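You operate a simulated robot arm through the tools that you are given. There is no shell and no other tool. Be economical: measure what you need, move in short steps, check, and stop when the job is done.

You are at the controls of a simulated robot arm. One attempt, no reset.

JOB
Dry the purple lens in the drier; put it in the green tray.
Fine: take it from the rinse basket; drier off, rinse and drier baskets up at the end.

Only the result counts: the job must be done as asked and must still hold three seconds after the hand-in. Knocking over, shifting, dropping, spilling or breaking anything else fails it.

ROBOT AND FRAMES
A 6-joint arm with a two-finger parallel gripper, fixed in place. Base frame: the origin is at the foot of the arm, x ahead of it, y to its left, z up; the work surface is at about z = 0.2. Units: cm, rad, N and s.
With the tool pointing down near the work surface it reaches from about 18 to 46 cm from the base axis. Its first joint turns from -1.222 to 1.222 rad. Payload 1.9 kg.
The tool frame sits at the grasp point between the pads (the TCP): z along the fingers, y along the line on which they close. The tips reach 2.3 cm beyond it. The gripper opens to 9.4 cm. The fingers are 3.8 cm wide and 1 cm thick; the gripper's body (5.4 by 9.6 cm) begins 3.9 cm behind the TCP.
Orientation is told as [roll, pitch, yaw] about the base's x, y, z axes, in that order, counted from this pose: with the fingers straight down and closing along the base's y, the tool's x points along the base's -x, its y along +y and its z along -z.

CONTROLS
- The arm moves only by the tool servo_tool. Its argument "moves" is a list of rows, each a list of 2 entries, a list of its own where there are three numbers: the shift along the base's x, y, z in cm, then the turn, a rotation vector about the base's x, y, z in degrees. In form: [[[tx, ty, tz], [ax, ay, az]], ...]. A call has 1 to 20 rows; each row is the pose to reach, as a shift and turn from the pose commanded when the call began. "gripper" is the gripper command, from -1 (shut) to 1 (fully open), values between in proportion, set as the call begins (left out, the last holds). Each row takes 0.2 s and may step no farther than 5 cm and 0.15 rad from the row before; otherwise, or with a gripper value out of range, the whole call is refused. Where a pose cannot be reached the arm comes as near as it can. A force on the tool above 90 N (or 10 N above the force at the start of the call, whichever is more), or a blocked arm, ends the call early, and 0.2 s more pass. Each finger travels about 10.8 cm/s and halts on what it meets, pressing with about 26 N; the grip force reading is that of the motor and also rises with nothing between the fingers. The clock runs only during rows and for 0.2 s after the last one: add rows that repeat a pose to give the fingers time. The reply holds the time, the measured pose of the TCP, the force on the tool along the base axes, the opening and the grip force, in the units named above and with some noise, and new pictures: "views" is both (left out), scene, wrist or none.
- Cameras (640 x 400 px; columns grow to the right, rows downward): "scene" is fixed at [6.13, 31.99, 42.08]; the picture's right is [-0.68, -0.73, 0.00], its down [-0.46, 0.43, -0.78] and it looks along [0.57, -0.53, -0.63] (base axes); focal length 214 px, centre (320, 200). "wrist" rides on the gripper at [-3.9, 0, -4.4] in the tool frame; the picture's right is [0.00, -1.00, 0.00], its down [0.97, 0.00, -0.24] and it looks along [0.24, 0.00, 0.97] (tool axes); focal length 218 px, centre (320, 200). There is no depth. A picture from a camera that has moved, and an enlarged one, comes with that camera's place and axes in the base frame and with its lens.
- enlarge(camera, box): a new picture of the part [left, top, right, bottom] of that camera's present view, enlarged. The clock stands still meanwhile.
- close_job(): hands the job in; it is judged then, once.

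Go step by step. Nothing tells you positions but the pictures and the camera data: compare them with the known pose of the tool, close in by small moves and look again before you grip or let go. The budget is 120 turns and 150 pictures, counting those below and the enlarged ones. Unless the task says otherwise, let go and move clear before handing in, and close with one line.

The tools are called after "Request:" as a command line: name --argument value ..., lists and objects as JSON in quotes. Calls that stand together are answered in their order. servo_tool: Moves the arm, as the interface text tells. Its arguments: {"type":"object","properties":{"moves":{"type":"array","items":{"type":"array"}},"gripper":{"type":"number"},"views":{"type":"string","enum":["both","scene","wrist","none"]}},"required":["moves"]} The other tools are called the same way: enlarge (camera, box) takes an enlarged picture of a part of a camera's view; close_job () hands the job in.

At the start:

```text
clock: 0.0
position: [31.8, -7.17, 29.41]
tcp_rot: [0.001, 0.001, -0.001]
contact_force: [0.2, 0.1, -0.1]
finger_gap: 9.41
grip_force: 0.0
```

scene: 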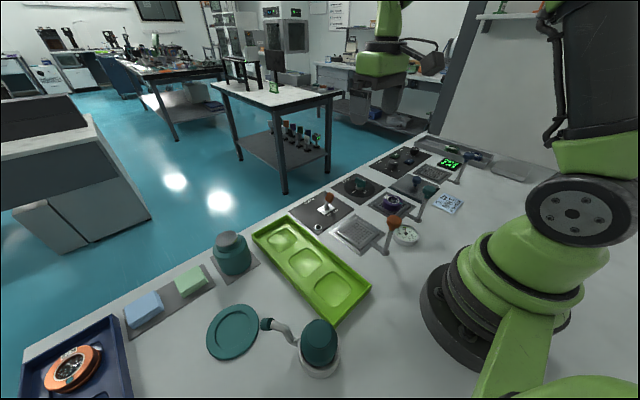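
wrist: 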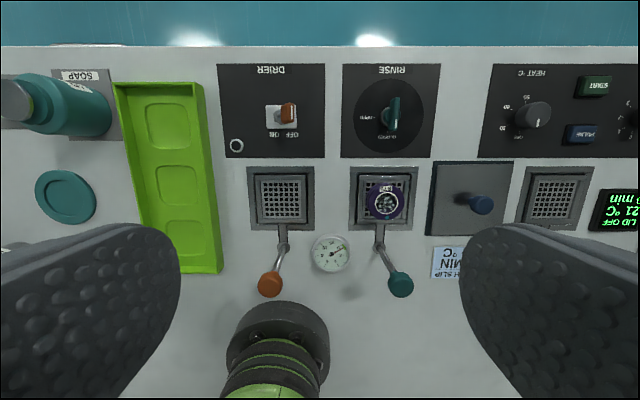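

I see a drier and rinse station with baskets and levers, a purple lens in the rinse basket, and the green tray. I'll enlarge to read the details.

Request:
enlarge --camera "wrist" --box '[210, 50, 450, 200]'

Request:
enlarge --camera "wrist" --box '[230, 150, 470, 300]'

Request:
enlarge --camera "scene" --box '[280, 130, 520, 280]'

Request:
enlarge --camera "wrist" --box '[420, 60, 640, 300]'

```text
2.67 times, centred on (330, 125) of wrist
camera zoom: at [35.85, -7.17, 33.75], right [0.0, -1.0, 0.0], down [-0.97, 0.0, 0.24], along [-0.24, 0.0, -0.97], focal length 582 px, centre (293, 400)
```

zoom: 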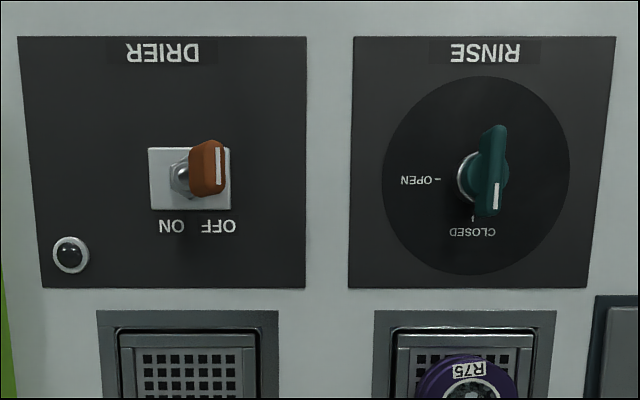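

```text
2.67 times, centred on (350, 225) of wrist
camera zoom: at [35.85, -7.17, 33.75], right [0.0, -1.0, 0.0], down [-0.97, 0.0, 0.24], along [-0.24, 0.0, -0.97], focal length 582 px, centre (240, 133)
```

zoom: 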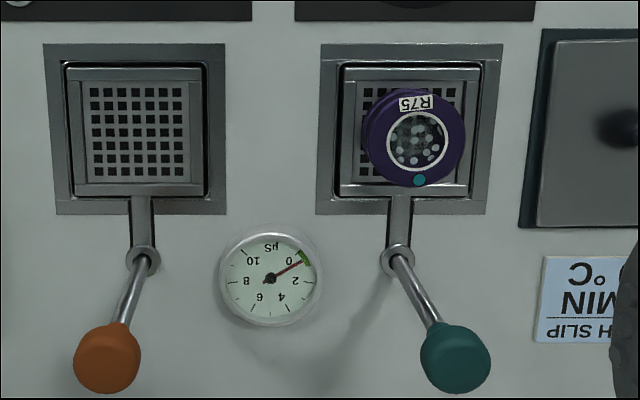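

```text
2.67 times, centred on (400, 205) of scene
camera zoom: at [6.13, 31.99, 42.08], right [-0.68, -0.73, 0.0], down [-0.46, 0.43, -0.78], along [0.57, -0.53, -0.63], focal length 572 px, centre (107, 187)
```

zoom: 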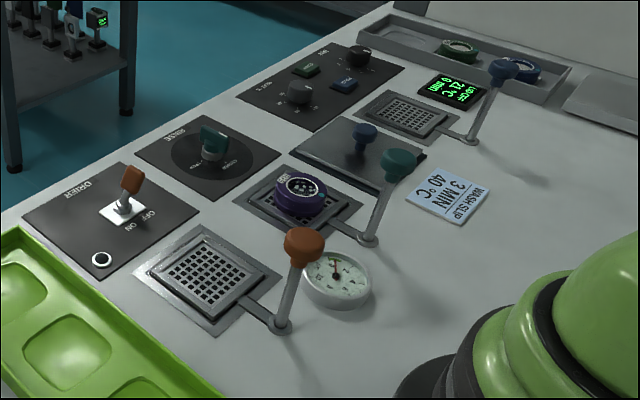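

```text
1.67 times, centred on (530, 180) of wrist
camera zoom: at [35.85, -7.17, 33.75], right [0.0, -1.0, 0.0], down [-0.97, 0.0, 0.24], along [-0.24, 0.0, -0.97], focal length 364 px, centre (-30, 233)
```

zoom: 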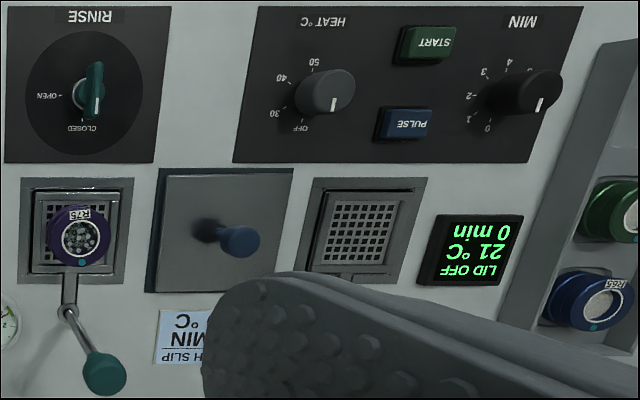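

The lens (R75) sits in the rinse basket near (27.6, -16.8). The drier basket is near (27.7, -1.3) and its lever knob near (19, -1, 10). I'll move above the lens for a closer look.

Request:
servo_tool --moves '[[[-1, -2.2, -4], [0, 0, 0]], [[-2, -4.4, -8], [0, 0, 0]], [[-3, -6.6, -12], [0, 0, 0]], [[-4.2, -9.6, -15], [0, 0, 0]], [[-4.2, -9.6, -15.4], [0, 0, 0]]]' --gripper 1

```text
clock: 1.2
position: [27.71, -16.77, 14.01]
tcp_rot: [0.001, -0.002, 0.0]
contact_force: [0.6, 0.2, -0.2]
finger_gap: 9.38
grip_force: 0.1
camera wrist: at [31.68, -16.88, 18.44], right [0.0, -1.0, 0.0], down [-0.97, 0.0, 0.24], along [-0.24, 0.0, -0.97], focal length 218 px, centre (320, 200)
```

scene: 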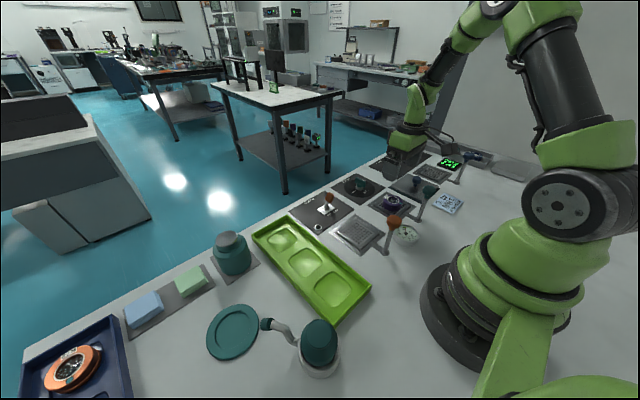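
wrist: 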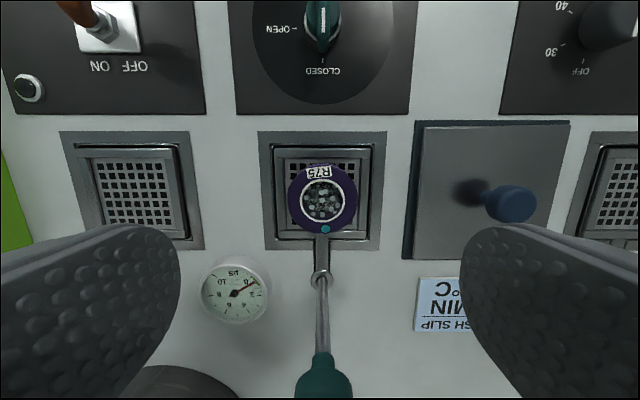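

The gripper is above the lens. I'll zoom in on the baskets and lens to check their heights.

Request:
enlarge --camera "wrist" --box '[190, 110, 390, 335]'

Request:
enlarge --camera "scene" --box '[320, 160, 480, 260]'

Request:
enlarge --camera "wrist" --box '[50, 110, 250, 260]'

```text
1.78 times, centred on (290, 222) of wrist
camera zoom: at [31.68, -16.88, 18.44], right [0.0, -1.0, 0.0], down [-0.97, 0.0, 0.24], along [-0.24, 0.0, -0.97], focal length 388 px, centre (373, 160)
```

zoom: 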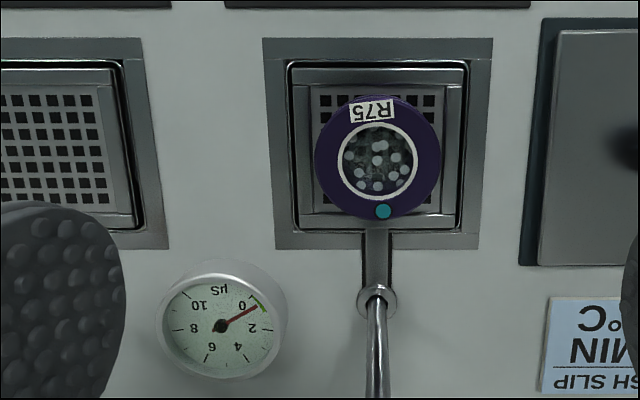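

```text
4.00 times, centred on (400, 210) of scene
camera zoom: at [6.13, 31.99, 42.08], right [-0.68, -0.73, 0.0], down [-0.46, 0.43, -0.78], along [0.57, -0.53, -0.63], focal length 858 px, centre (0, 160)
```

zoom: 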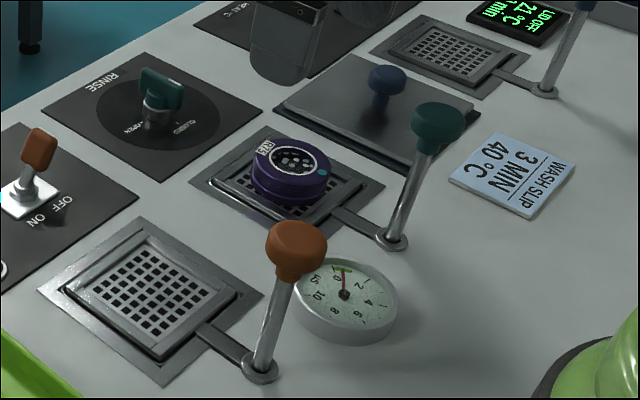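

```text
2.67 times, centred on (150, 185) of wrist
camera zoom: at [31.68, -16.88, 18.44], right [0.0, -1.0, 0.0], down [-0.97, 0.0, 0.24], along [-0.24, 0.0, -0.97], focal length 582 px, centre (773, 240)
```

zoom: 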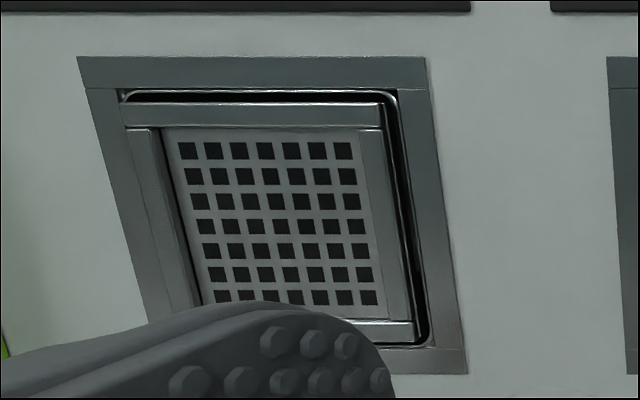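

The baskets are up and the lens is centred near (27.7, -17.05) with its top at about z=2.7. I'll descend around it, stopping above the basket rim.

Request:
servo_tool --moves '[[[0, -0.28, -4], [0, 0, 0]], [[0, -0.28, -7], [0, 0, 0]], [[0, -0.28, -9], [0, 0, 0]], [[0, -0.28, -9.5], [0, 0, 0]], [[0, -0.28, -9.5], [0, 0, 0]]]'

Request:
enlarge --camera "scene" --box '[340, 160, 460, 235]'

```text
clock: 2.4
position: [27.63, -17.04, 4.47]
tcp_rot: [0.0, -0.002, 0.001]
contact_force: [0.6, 0.1, -0.6]
finger_gap: 9.39
grip_force: 0.1
camera wrist: at [31.74, -17.17, 8.85], right [0.0, -1.0, 0.0], down [-0.97, 0.0, 0.24], along [-0.24, 0.0, -0.97], focal length 218 px, centre (320, 200)
```

scene: 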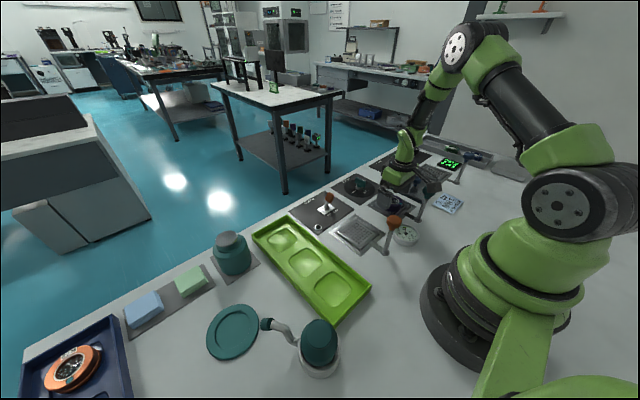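
wrist: 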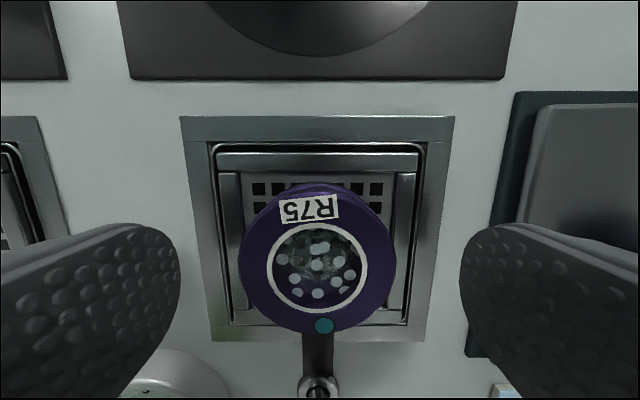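

```text
5.33 times, centred on (400, 198) of scene
camera zoom: at [6.13, 31.99, 42.08], right [-0.68, -0.73, 0.0], down [-0.46, 0.43, -0.78], along [0.57, -0.53, -0.63], focal length 1144 px, centre (-107, 213)
```

zoom: 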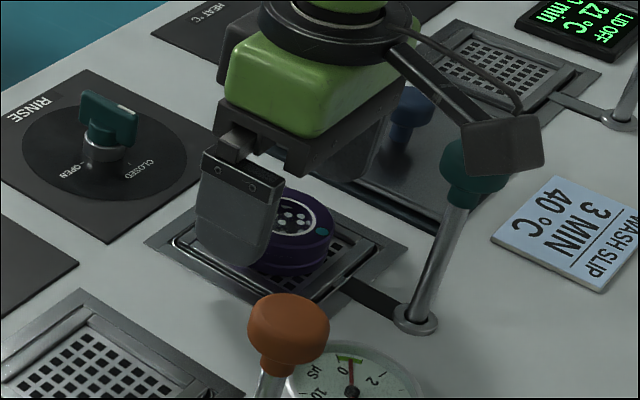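

A box-like part of the arm hangs out toward -x, right by the rinse lever knob. I'll look at it closely before going lower.

Request:
enlarge --camera "scene" --box '[380, 120, 460, 220]'

```text
4.00 times, centred on (420, 170) of scene
camera zoom: at [6.13, 31.99, 42.08], right [-0.68, -0.73, 0.0], down [-0.46, 0.43, -0.78], along [0.57, -0.53, -0.63], focal length 858 px, centre (-80, 320)
```

zoom: 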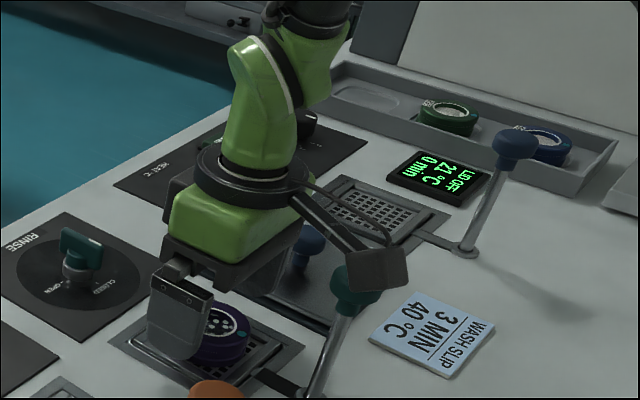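

That bracket rides on the hand and would foul the rinse knob. I'll lift, yaw -45° so it swings clear, and look again.

Request:
servo_tool --moves '[[[0, 0, 4], [0, 0, 0]], [[0.3, 0, 7], [0, 0, 0]], [[0.3, 0, 7], [0, 0, -7.5]], [[0.3, 0, 7], [0, 0, -15]], [[0.3, 0, 7], [0, 0, -22.5]], [[0.3, 0, 7], [0, 0, -30]], [[0.3, 0, 7], [0, 0, -37.5]], [[0.3, 0, 7], [0, 0, -45]], [[0.3, 0, 7], [0, 0, -45]]]'

Request:
enlarge --camera "scene" --box '[340, 120, 460, 220]'

```text
clock: 4.4
position: [27.81, -16.87, 11.43]
tcp_rot: [-0.001, 0.0, -0.787]
contact_force: [-0.1, 0.0, 0.2]
finger_gap: 9.42
grip_force: 0.0
camera wrist: at [30.82, -19.83, 15.85], right [-0.71, -0.71, 0.0], down [-0.69, 0.69, 0.24], along [-0.17, 0.17, -0.97], focal length 218 px, centre (320, 200)
```

scene: 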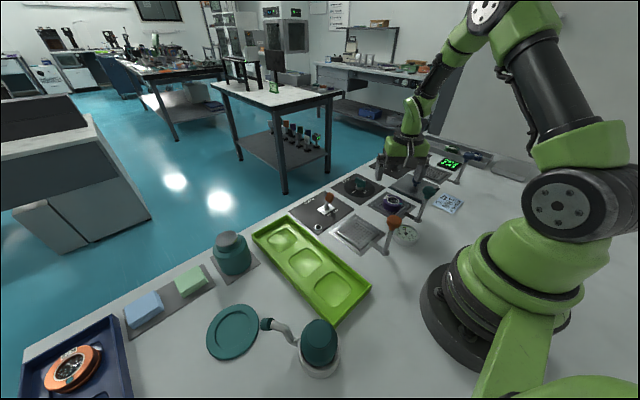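
wrist: 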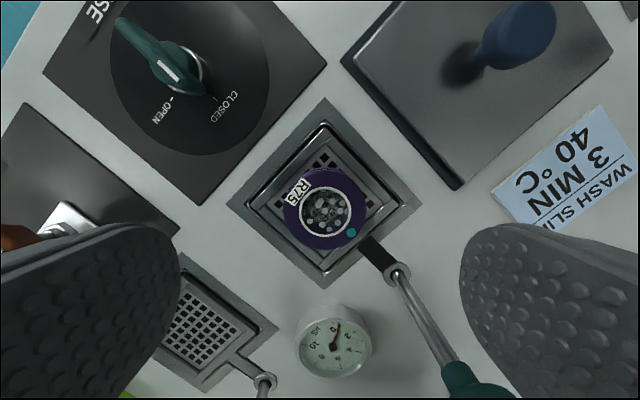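

```text
4.00 times, centred on (400, 170) of scene
camera zoom: at [6.13, 31.99, 42.08], right [-0.68, -0.73, 0.0], down [-0.46, 0.43, -0.78], along [0.57, -0.53, -0.63], focal length 858 px, centre (0, 320)
```

zoom: 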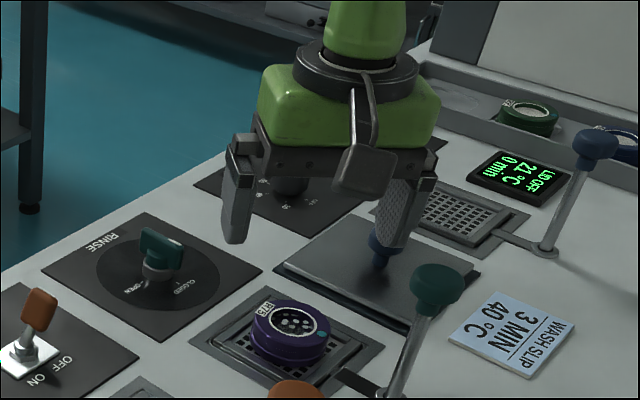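

The bracket now hangs clear of the knob. I'll descend around the lens.

Request:
servo_tool --moves '[[[-0.15, -0.1, -4], [0, 0, 0]], [[-0.15, -0.1, -6.5], [0, 0, 0]], [[-0.15, -0.1, -7.5], [0, 0, 0]], [[-0.15, -0.1, -7.5], [0, 0, 0]]]'

Request:
enlarge --camera "scene" --box '[360, 140, 456, 220]'

```text
clock: 5.4
position: [27.77, -17.07, 4.07]
tcp_rot: [0.001, -0.001, -0.786]
contact_force: [0.0, 0.5, 0.6]
finger_gap: 9.39
grip_force: 0.0
camera wrist: at [30.64, -19.99, 8.32], right [-0.71, -0.71, 0.0], down [-0.69, 0.69, 0.24], along [-0.17, 0.17, -0.97], focal length 218 px, centre (320, 200)
```

scene: 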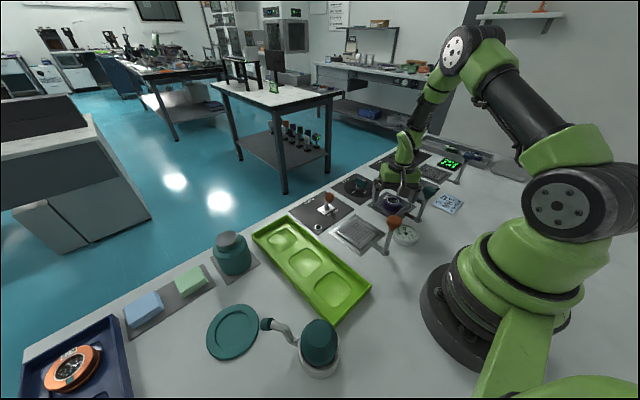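
wrist: 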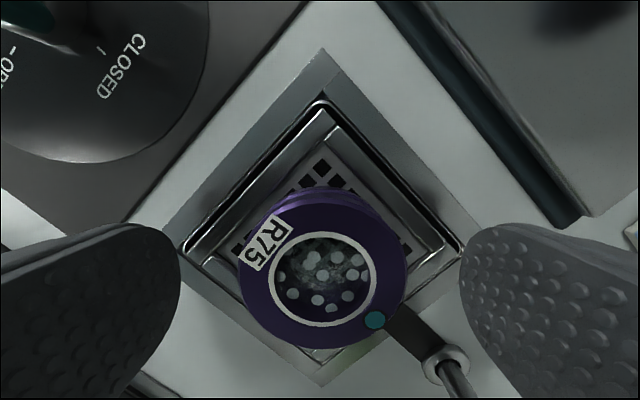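

```text
5.00 times, centred on (408, 180) of scene
camera zoom: at [6.13, 31.99, 42.08], right [-0.68, -0.73, 0.0], down [-0.46, 0.43, -0.78], along [0.57, -0.53, -0.63], focal length 1072 px, centre (-120, 300)
```

zoom: 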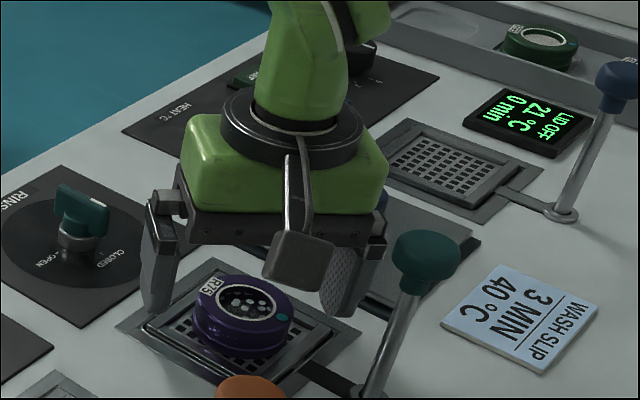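

Fingers straddle the lens evenly. I'll lower a bit more and close.

Request:
servo_tool --moves '[[[0, 0, -0.3], [0, 0, 0]], [[0, 0, -0.6], [0, 0, 0]], [[0, 0, -0.6], [0, 0, 0]]]' --views "none"

Request:
servo_tool --moves '[[[0, 0, 0], [0, 0, 0]], [[0, 0, 0], [0, 0, 0]], [[0, 0, 0], [0, 0, 0]]]' --gripper 0.15

Request:
enlarge --camera "scene" --box '[360, 140, 456, 220]'

```text
clock: 6.2
position: [27.7, -17.08, 3.47]
tcp_rot: [0.001, 0.002, -0.786]
contact_force: [1.2, -0.3, -0.6]
finger_gap: 9.4
grip_force: 0.1
```

```text
clock: 7.0
position: [27.65, -17.13, 3.43]
tcp_rot: [0.0, -0.002, -0.786]
contact_force: [0.2, 0.5, -0.5]
finger_gap: 5.47
grip_force: 0.7
camera wrist: at [30.57, -19.93, 7.77], right [-0.71, -0.71, 0.0], down [-0.69, 0.69, 0.24], along [-0.17, 0.17, -0.97], focal length 218 px, centre (320, 200)
```

scene: 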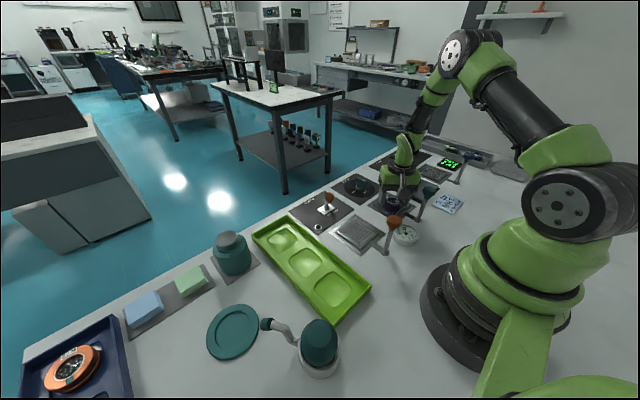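
wrist: 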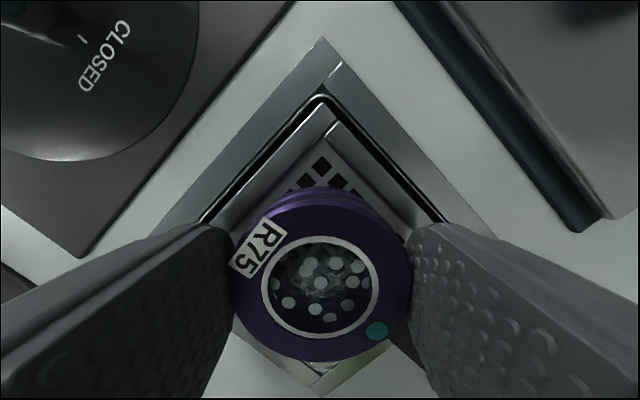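

```text
5.00 times, centred on (408, 180) of scene
camera zoom: at [6.13, 31.99, 42.08], right [-0.68, -0.73, 0.0], down [-0.46, 0.43, -0.78], along [0.57, -0.53, -0.63], focal length 1072 px, centre (-120, 300)
```

zoom: 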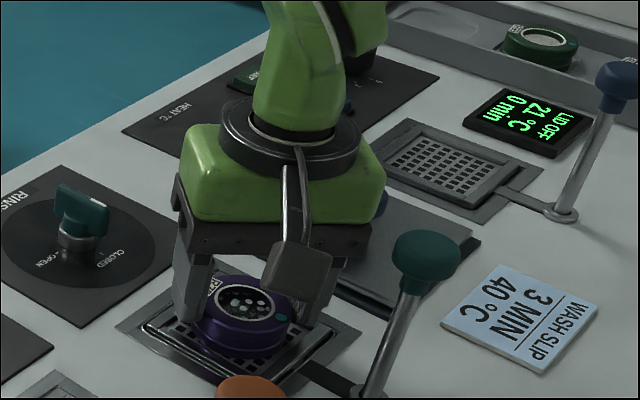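

The lens sits between the pads. I'll close and lift slightly.

Request:
servo_tool --moves '[[[0, 0, 0], [0, 0, 0]], [[0, 0, 0], [0, 0, 0]], [[0, 0, 0], [0, 0, 0]]]' --gripper -1 --views "none"

Request:
servo_tool --moves '[[[0, 0, 1.5], [0, 0, 0]], [[0, 0, 4], [0, 0, 0]], [[0, 0, 8], [0, 0, 0]], [[0, 0, 8], [0, 0, 0]]]'

Request:
enlarge --camera "scene" --box '[340, 120, 460, 220]'

```text
clock: 7.8
position: [27.77, -17.14, 3.48]
tcp_rot: [-0.001, 0.001, -0.786]
contact_force: [0.5, -0.5, -1.1]
finger_gap: 5.35
grip_force: 26.2
```

```text
clock: 8.8
position: [27.61, -16.95, 11.36]
tcp_rot: [0.0, 0.0, -0.785]
contact_force: [0.2, -0.1, -1.6]
finger_gap: 5.33
grip_force: 25.6
camera wrist: at [30.5, -19.86, 15.72], right [-0.71, -0.71, 0.0], down [-0.69, 0.69, 0.24], along [-0.17, 0.17, -0.97], focal length 218 px, centre (320, 200)
```

scene: 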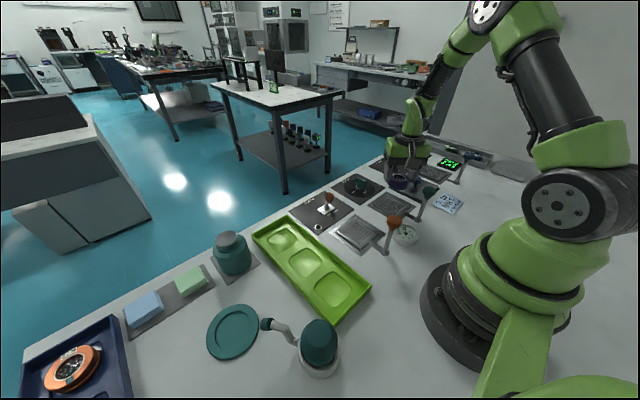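
wrist: 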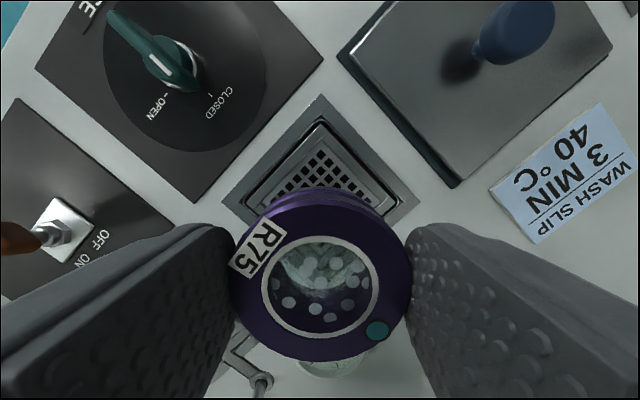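

```text
4.00 times, centred on (400, 170) of scene
camera zoom: at [6.13, 31.99, 42.08], right [-0.68, -0.73, 0.0], down [-0.46, 0.43, -0.78], along [0.57, -0.53, -0.63], focal length 858 px, centre (0, 320)
```

zoom: 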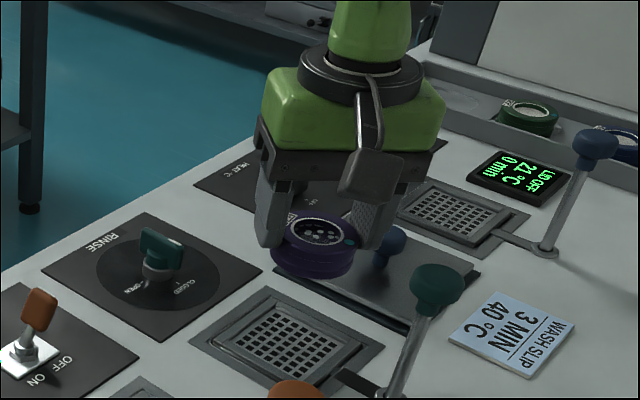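

The lens is held. I'll carry it over the drier basket and look.

Request:
servo_tool --moves '[[[0, 4, 1], [0, 0, 0]], [[0, 8, 1], [0, 0, 0]], [[0, 12, 1], [0, 0, 0]], [[0, 15.2, 0], [0, 0, 0]], [[0, 15.75, 0], [0, 0, 0]], [[0, 15.75, 0], [0, 0, 0]]]'

Request:
enlarge --camera "scene" --box '[300, 150, 420, 250]'

```text
clock: 10.2
position: [27.62, -1.37, 11.37]
tcp_rot: [-0.001, 0.0, -0.787]
contact_force: [0.5, 0.1, -0.9]
finger_gap: 5.36
grip_force: 26.0
camera wrist: at [30.5, -4.26, 15.74], right [-0.71, -0.71, 0.0], down [-0.69, 0.69, 0.24], along [-0.17, 0.17, -0.97], focal length 218 px, centre (320, 200)
```

scene: 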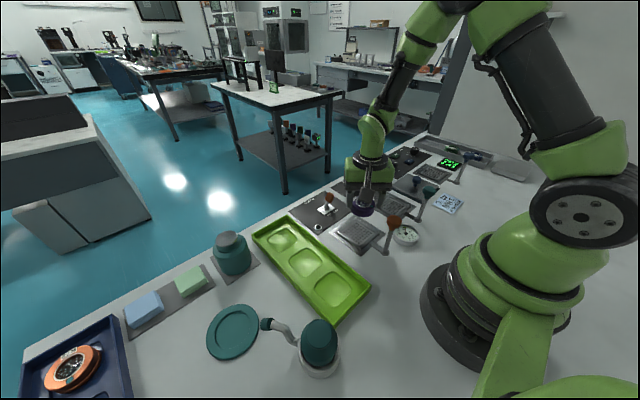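
wrist: 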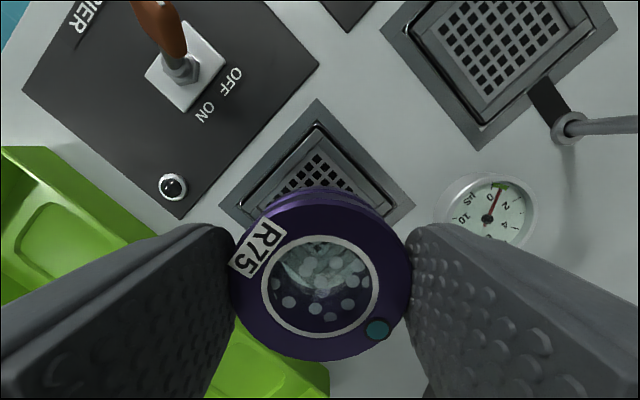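

```text
4.00 times, centred on (360, 200) of scene
camera zoom: at [6.13, 31.99, 42.08], right [-0.68, -0.73, 0.0], down [-0.46, 0.43, -0.78], along [0.57, -0.53, -0.63], focal length 858 px, centre (160, 200)
```

zoom: 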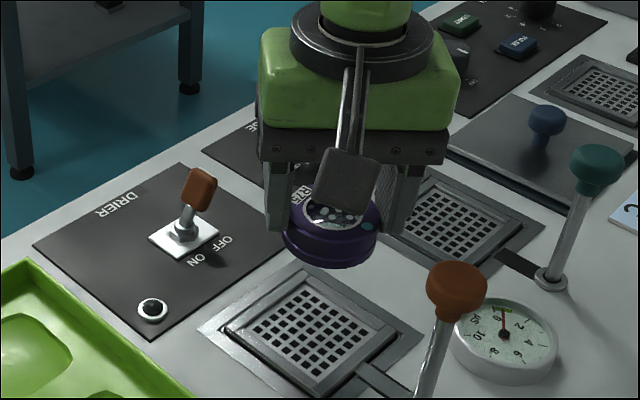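

The drier basket is almost exactly under the lens, about 0.3 cm off in y. I'll lower it to the same height it was picked from.

Request:
servo_tool --moves '[[[0, 0.3, -4], [0, 0, 0]], [[0, 0.3, -6.5], [0, 0, 0]], [[0, 0.3, -7.4], [0, 0, 0]], [[0, 0.3, -7.8], [0, 0, 0]], [[0, 0.3, -7.8], [0, 0, 0]]]'

Request:
enlarge --camera "scene" --box '[300, 170, 420, 270]'

```text
clock: 11.4
position: [27.72, -1.07, 3.61]
tcp_rot: [-0.001, 0.0, -0.785]
contact_force: [0.2, 0.3, -0.3]
finger_gap: 5.34
grip_force: 25.7
camera wrist: at [30.64, -3.94, 7.89], right [-0.71, -0.71, 0.0], down [-0.69, 0.69, 0.24], along [-0.17, 0.17, -0.97], focal length 218 px, centre (320, 200)
```

scene: 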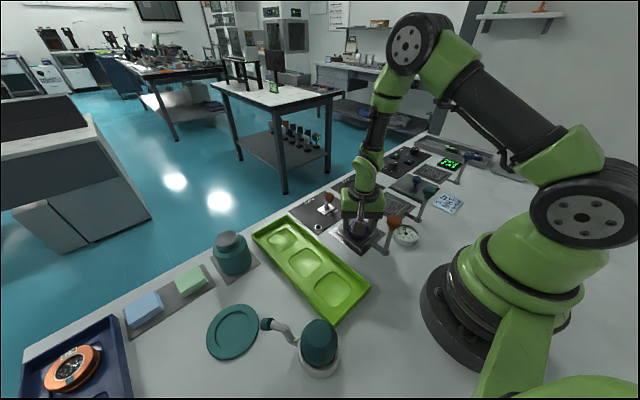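
wrist: 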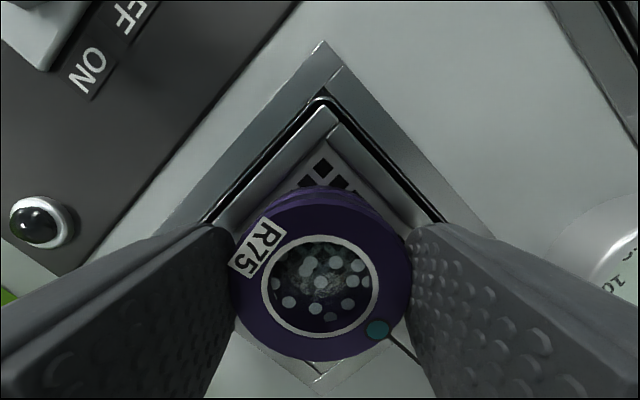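

```text
4.00 times, centred on (360, 220) of scene
camera zoom: at [6.13, 31.99, 42.08], right [-0.68, -0.73, 0.0], down [-0.46, 0.43, -0.78], along [0.57, -0.53, -0.63], focal length 858 px, centre (160, 120)
```

zoom: 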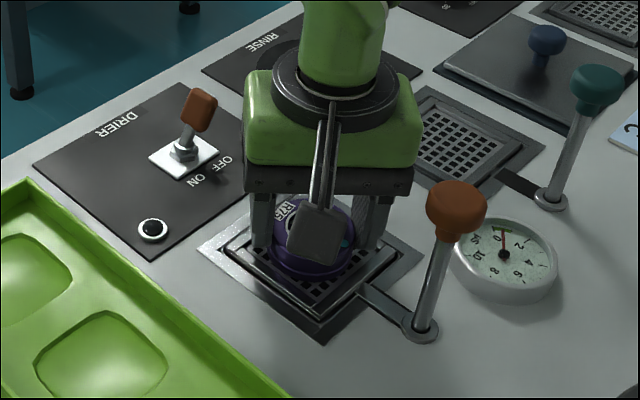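

The view matches the pick view, so the lens is centred. I'll lower the last bit, open, and rise.

Request:
servo_tool --moves '[[[0, 0, -0.12], [0, 0, 0]], [[0, 0, -0.12], [0, 0, 0]]]' --views "none"

Request:
servo_tool --moves '[[[0, 0, 0], [0, 0, 0]], [[0, 0, 0], [0, 0, 0]], [[0, 0, 0], [0, 0, 0]], [[0, 0, 3], [0, 0, 0]], [[0, 0, 7], [0, 0, 0]], [[0, 0, 11], [0, 0, 0]], [[0, 0, 11], [0, 0, 0]]]' --gripper 0.9

Request:
enlarge --camera "scene" --box '[300, 170, 420, 270]'

```text
clock: 12.0
position: [27.89, -1.07, 3.39]
tcp_rot: [0.0, 0.001, -0.786]
contact_force: [0.1, -0.8, -0.3]
finger_gap: 5.34
grip_force: 25.8
```

```text
clock: 13.6
position: [27.95, -1.09, 14.56]
tcp_rot: [0.002, 0.0, -0.785]
contact_force: [-0.7, -0.2, 0.0]
finger_gap: 8.92
grip_force: 0.0
camera wrist: at [30.76, -3.96, 18.94], right [-0.71, -0.71, 0.0], down [-0.69, 0.69, 0.24], along [-0.17, 0.17, -0.97], focal length 218 px, centre (320, 200)
```

scene: 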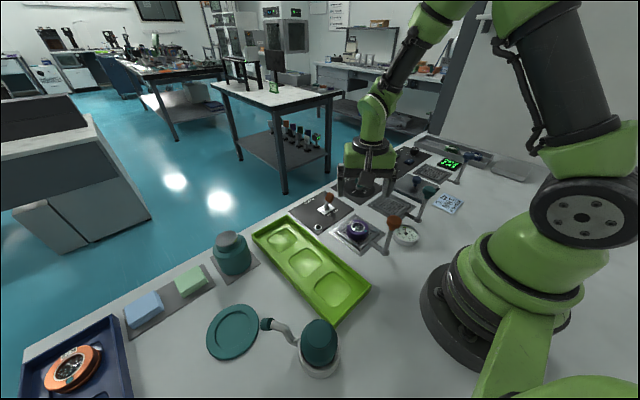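
wrist: 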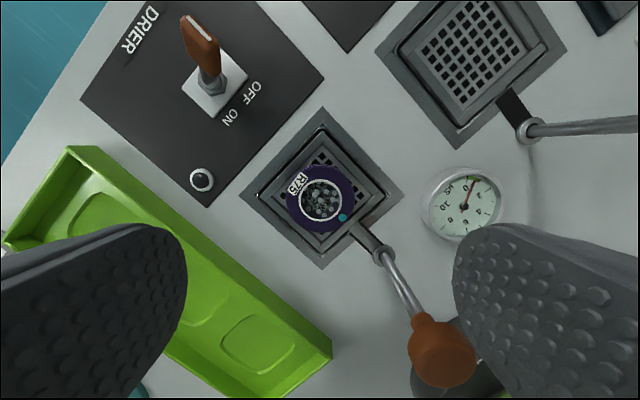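

```text
4.00 times, centred on (360, 220) of scene
camera zoom: at [6.13, 31.99, 42.08], right [-0.68, -0.73, 0.0], down [-0.46, 0.43, -0.78], along [0.57, -0.53, -0.63], focal length 858 px, centre (160, 120)
```

zoom: 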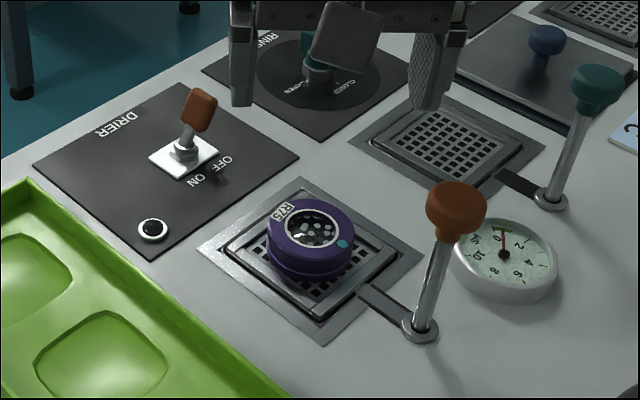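

The lens sits well in the drier basket. Next is the drier lever, with its knob near (19.2, -1.2, 10). I'll rise, yaw to -90° so the fingers close along x, and hover over the knob.

Request:
servo_tool --moves '[[[0, 0, 2.5], [0, 0, -7.5]], [[0, 0, 2.5], [0, 0, -15]], [[-2, 0, 2.5], [0, 0, -22.5]], [[-4, 0, 2.5], [0, 0, -30]], [[-6, 0, 2.5], [0, 0, -37.5]], [[-8.5, 0, 2.5], [0, 0, -45]], [[-8.5, 0, 2.5], [0, 0, -45]]]' --gripper 0.5

Request:
enlarge --camera "scene" --box '[340, 130, 460, 270]'

```text
clock: 15.2
position: [19.25, -0.98, 17.0]
tcp_rot: [-0.001, 0.0, -1.572]
contact_force: [0.6, 0.3, -0.5]
finger_gap: 7.03
grip_force: 0.0
camera wrist: at [19.37, -4.98, 21.29], right [-1.0, 0.0, 0.0], down [0.0, 0.97, 0.24], along [0.0, 0.24, -0.97], focal length 218 px, centre (320, 200)
```

scene: 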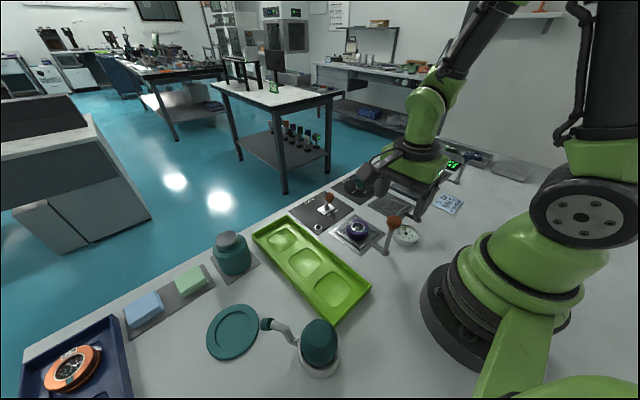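
wrist: 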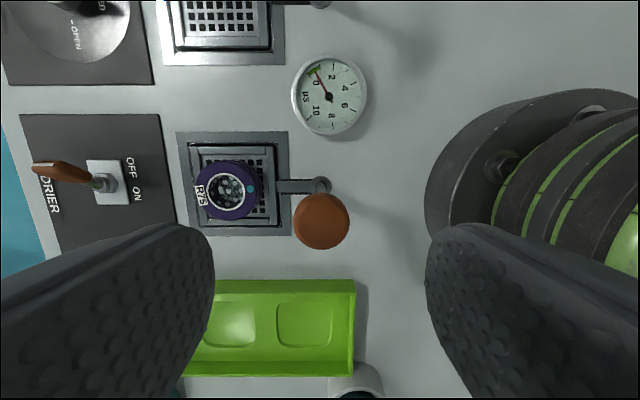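

```text
2.86 times, centred on (400, 200) of scene
camera zoom: at [6.13, 31.99, 42.08], right [-0.68, -0.73, 0.0], down [-0.46, 0.43, -0.78], along [0.57, -0.53, -0.63], focal length 613 px, centre (91, 200)
```

zoom: 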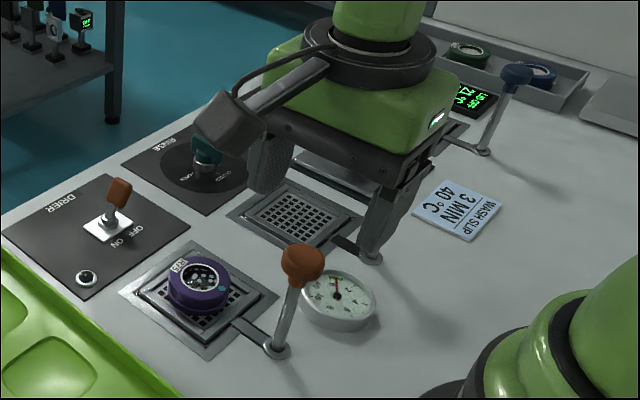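

The knob is centred under the gripper at (19.3, -1.0). I'll descend around it and close gently.

Request:
servo_tool --moves '[[[0, 0, -4], [0, 0, 0]], [[0, 0, -6.6], [0, 0, 0]], [[0, 0, -6.6], [0, 0, 0]]]'

Request:
enlarge --camera "scene" --box '[340, 150, 460, 270]'

```text
clock: 16.0
position: [19.36, -0.93, 10.41]
tcp_rot: [-0.001, 0.0, -1.571]
contact_force: [1.1, 1.0, -0.3]
finger_gap: 7.06
grip_force: 0.0
camera wrist: at [19.47, -4.93, 14.67], right [-1.0, 0.0, 0.0], down [0.0, 0.97, 0.24], along [0.0, 0.24, -0.97], focal length 218 px, centre (320, 200)
```

scene: 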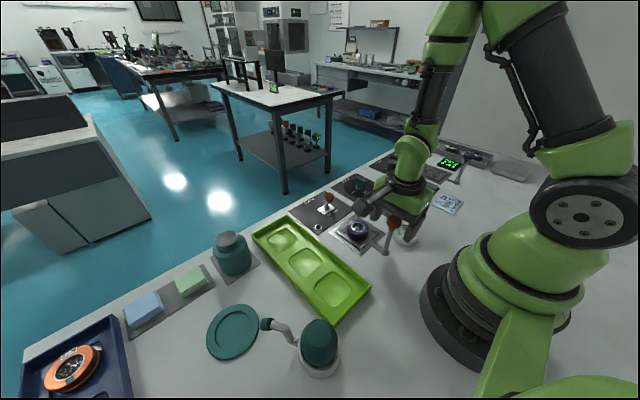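
wrist: 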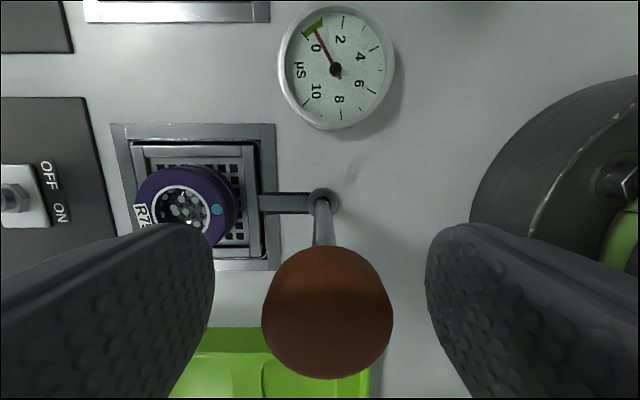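

```text
3.33 times, centred on (400, 210) of scene
camera zoom: at [6.13, 31.99, 42.08], right [-0.68, -0.73, 0.0], down [-0.46, 0.43, -0.78], along [0.57, -0.53, -0.63], focal length 715 px, centre (53, 167)
```

zoom: 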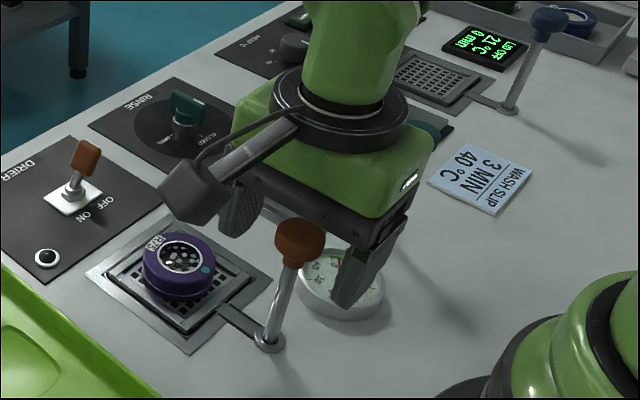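

The knob is between the fingers. I'll close to about 3.3 cm and nudge it toward +x to test the lever's direction.

Request:
servo_tool --moves '[[[0, 0, 0], [0, 0, 0]], [[0, 0, 0], [0, 0, 0]], [[0, 0, 0], [0, 0, 0]]]' --gripper -0.3 --views "none"

Request:
servo_tool --moves '[[[0.4, 0, 0], [0, 0, 0]], [[0.8, 0, 0], [0, 0, 0]], [[1.2, 0, 0], [0, 0, 0]], [[1.6, 0, 0], [0, 0, 0]]]'

Request:
enlarge --camera "scene" --box '[340, 150, 460, 270]'

```text
clock: 16.8
position: [19.4, -0.85, 10.47]
tcp_rot: [-0.001, 0.0, -1.57]
contact_force: [-0.9, -0.6, 0.2]
finger_gap: 3.32
grip_force: 0.3
```

```text
clock: 17.8
position: [20.43, -1.06, 10.23]
tcp_rot: [-0.019, 0.001, -1.575]
contact_force: [-47.5, -2.4, -4.0]
finger_gap: 5.36
grip_force: 23.3
camera wrist: at [20.58, -4.98, 14.67], right [-1.0, 0.0, 0.02], down [0.01, 0.97, 0.24], along [-0.02, 0.24, -0.97], focal length 218 px, centre (320, 200)
```

scene: 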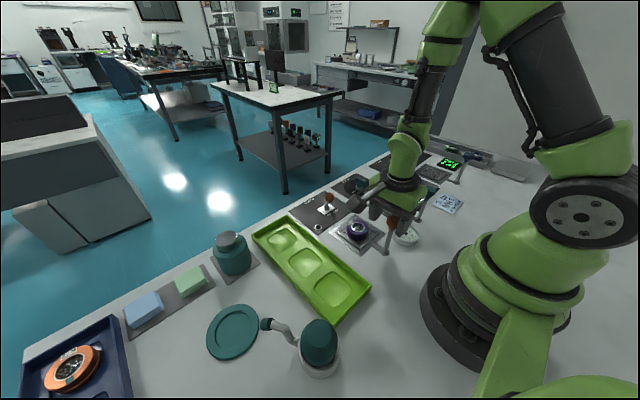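
wrist: 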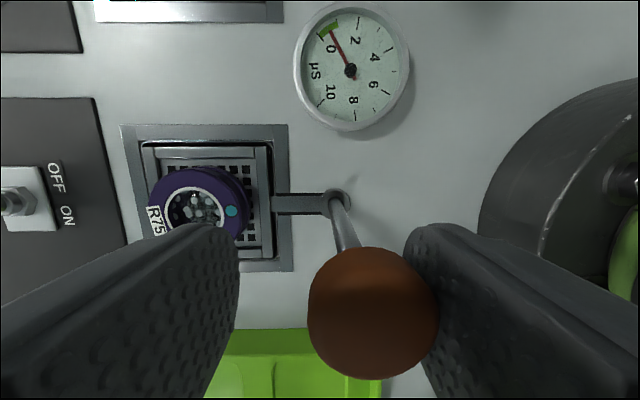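

```text
3.33 times, centred on (400, 210) of scene
camera zoom: at [6.13, 31.99, 42.08], right [-0.68, -0.73, 0.0], down [-0.46, 0.43, -0.78], along [0.57, -0.53, -0.63], focal length 715 px, centre (53, 167)
```

zoom: 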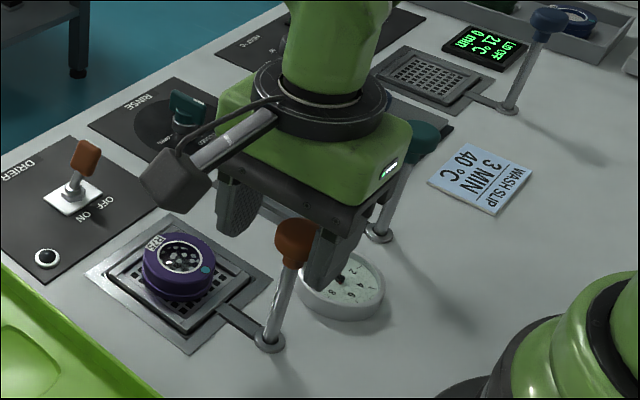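

The lever is hard-stopped toward +x. I'll back off and test pulling it toward -x.

Request:
servo_tool --moves '[[[-0.8, 0, 0], [0, 0, 0]], [[-1.6, 0, 0], [0, 0, 0]], [[-1.6, 0, 0], [0, 0, 0]]]' --views "none"

Request:
servo_tool --moves '[[[-0.4, 0, 0], [0, 0, 0]], [[-0.8, 0, 0], [0, 0, 0]], [[-1.2, 0, 0], [0, 0, 0]], [[-1.6, 0, 0], [0, 0, 0]]]'

```text
clock: 18.6
position: [19.45, -1.1, 10.53]
tcp_rot: [0.006, 0.0, -1.57]
contact_force: [-3.7, 0.6, 1.1]
finger_gap: 3.44
grip_force: 1.5
```

```text
clock: 19.6
position: [18.62, -0.98, 10.45]
tcp_rot: [0.003, 0.001, -1.569]
contact_force: [17.5, 7.3, 1.1]
finger_gap: 4.06
grip_force: 8.7
out of reach, approached as far as the arm can: row 3, 4
camera wrist: at [18.77, -4.97, 14.84], right [-1.0, 0.0, 0.0], down [0.0, 0.97, 0.24], along [0.0, 0.24, -0.97], focal length 218 px, centre (320, 200)
```

scene: 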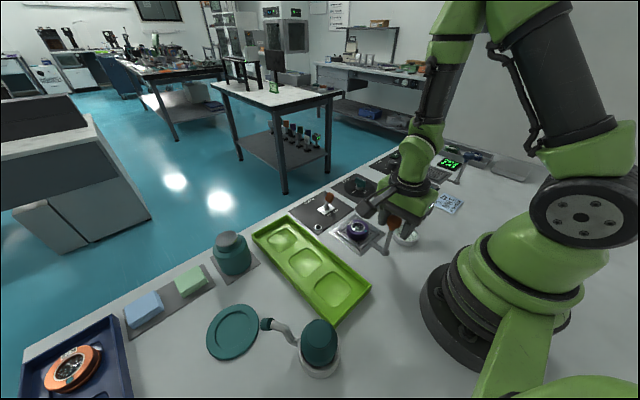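
wrist: 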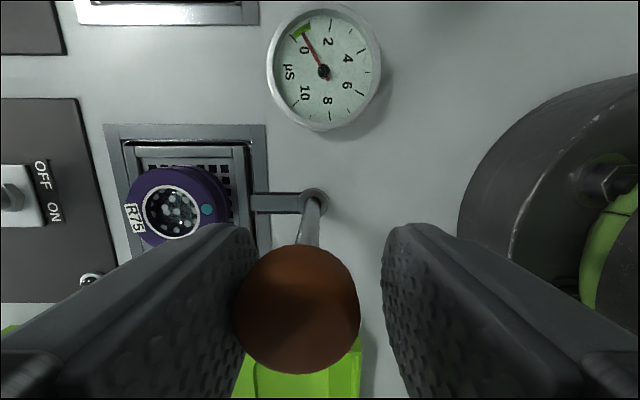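

It doesn't swing along x either; the rod is exactly vertical through a collar, so it may be a plunger or swing along y. I'll release, rise and prepare to press it down from above.

Request:
servo_tool --moves '[[[0.4, 0, 0], [0, 0, 0]], [[0.4, 0, 0], [0, 0, 0]], [[0.4, 0, 2], [0, 0, 0]], [[0.4, 0, 6], [0, 0, 0]], [[0.4, 0, 6], [0, 0, 0]]]' --gripper 0.3

Request:
enlarge --camera "scene" --box '[320, 170, 440, 270]'

```text
clock: 20.8
position: [19.08, -0.89, 16.41]
tcp_rot: [0.0, 0.001, -1.572]
contact_force: [0.5, 0.0, 0.3]
finger_gap: 6.11
grip_force: 0.0
camera wrist: at [19.04, -4.86, 20.76], right [-1.0, 0.0, 0.0], down [0.0, 0.97, 0.24], along [0.0, 0.24, -0.97], focal length 218 px, centre (320, 200)
```

scene: 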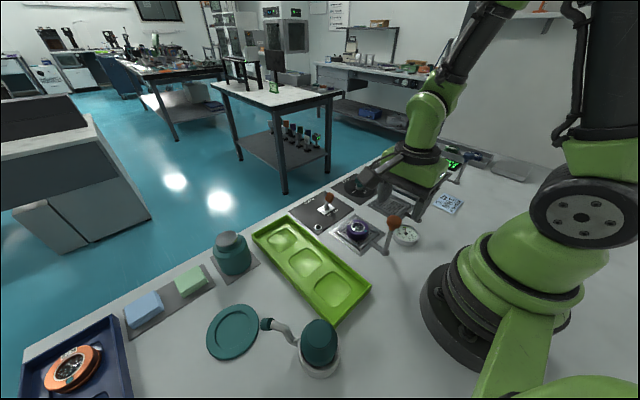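
wrist: 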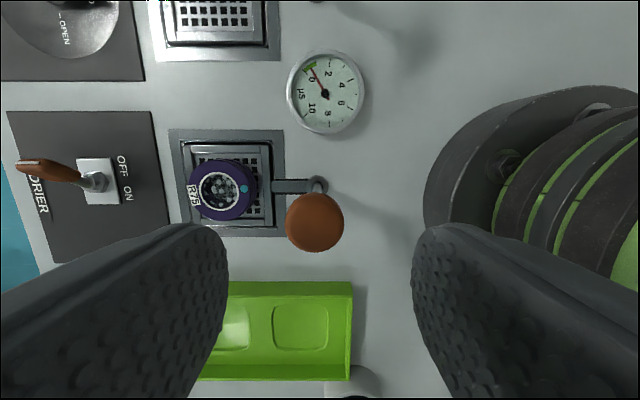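

```text
4.00 times, centred on (380, 220) of scene
camera zoom: at [6.13, 31.99, 42.08], right [-0.68, -0.73, 0.0], down [-0.46, 0.43, -0.78], along [0.57, -0.53, -0.63], focal length 858 px, centre (80, 120)
```

zoom: 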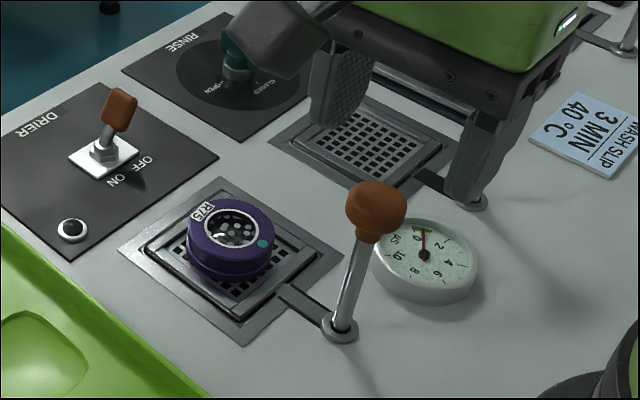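

The knob is directly below. I'll close the fingers, then press down gently in small steps.

Request:
servo_tool --moves '[[[0.2, -0.1, 0], [0, 0, 0]], [[0.2, -0.1, 0], [0, 0, 0]], [[0.2, -0.1, 0], [0, 0, 0]], [[0.2, -0.1, -1.5], [0, 0, 0]]]' --gripper -1 --views "none"

Request:
servo_tool --moves '[[[0, 0, -0.4], [0, 0, 0]], [[0, 0, -0.8], [0, 0, 0]], [[0, 0, -1.2], [0, 0, 0]], [[0, 0, -1.6], [0, 0, 0]], [[0, 0, -2], [0, 0, 0]], [[0, 0, -2.4], [0, 0, 0]], [[0, 0, -2.8], [0, 0, 0]], [[0, 0, -3.2], [0, 0, 0]]]'

Request:
enlarge --camera "scene" --box '[320, 170, 440, 270]'

```text
clock: 21.8
position: [19.13, -1.04, 14.85]
tcp_rot: [0.002, 0.002, -1.569]
contact_force: [-1.0, 0.1, 0.7]
finger_gap: 0.01
grip_force: 25.8
```

```text
clock: 23.6
position: [19.11, -1.09, 11.51]
tcp_rot: [0.0, 0.0, -1.571]
contact_force: [0.4, 0.9, -0.6]
finger_gap: 0.02
grip_force: 25.4
camera wrist: at [19.25, -5.1, 15.99], right [-1.0, 0.0, 0.0], down [0.0, 0.97, 0.24], along [0.0, 0.24, -0.97], focal length 218 px, centre (320, 200)
```

scene: 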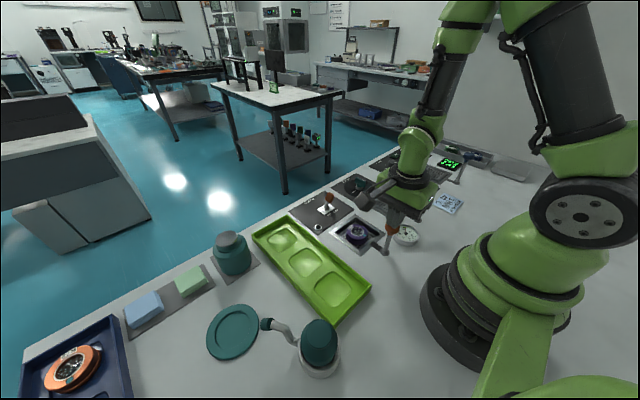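
wrist: 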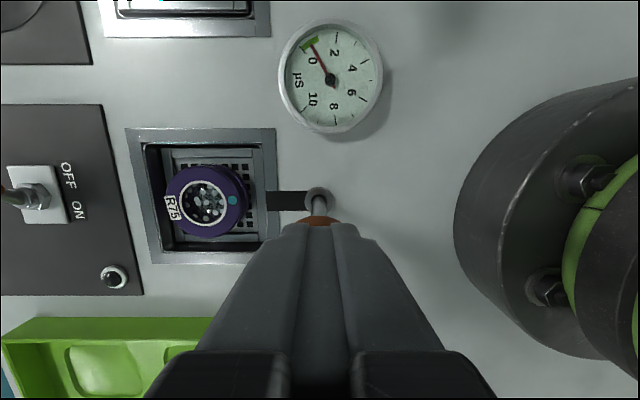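

```text
4.00 times, centred on (380, 220) of scene
camera zoom: at [6.13, 31.99, 42.08], right [-0.68, -0.73, 0.0], down [-0.46, 0.43, -0.78], along [0.57, -0.53, -0.63], focal length 858 px, centre (80, 120)
```

zoom: 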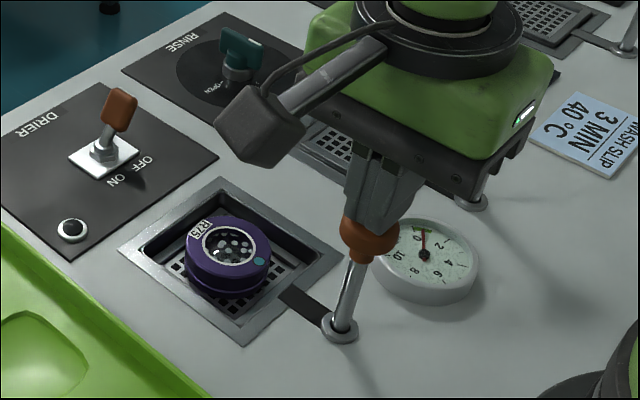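

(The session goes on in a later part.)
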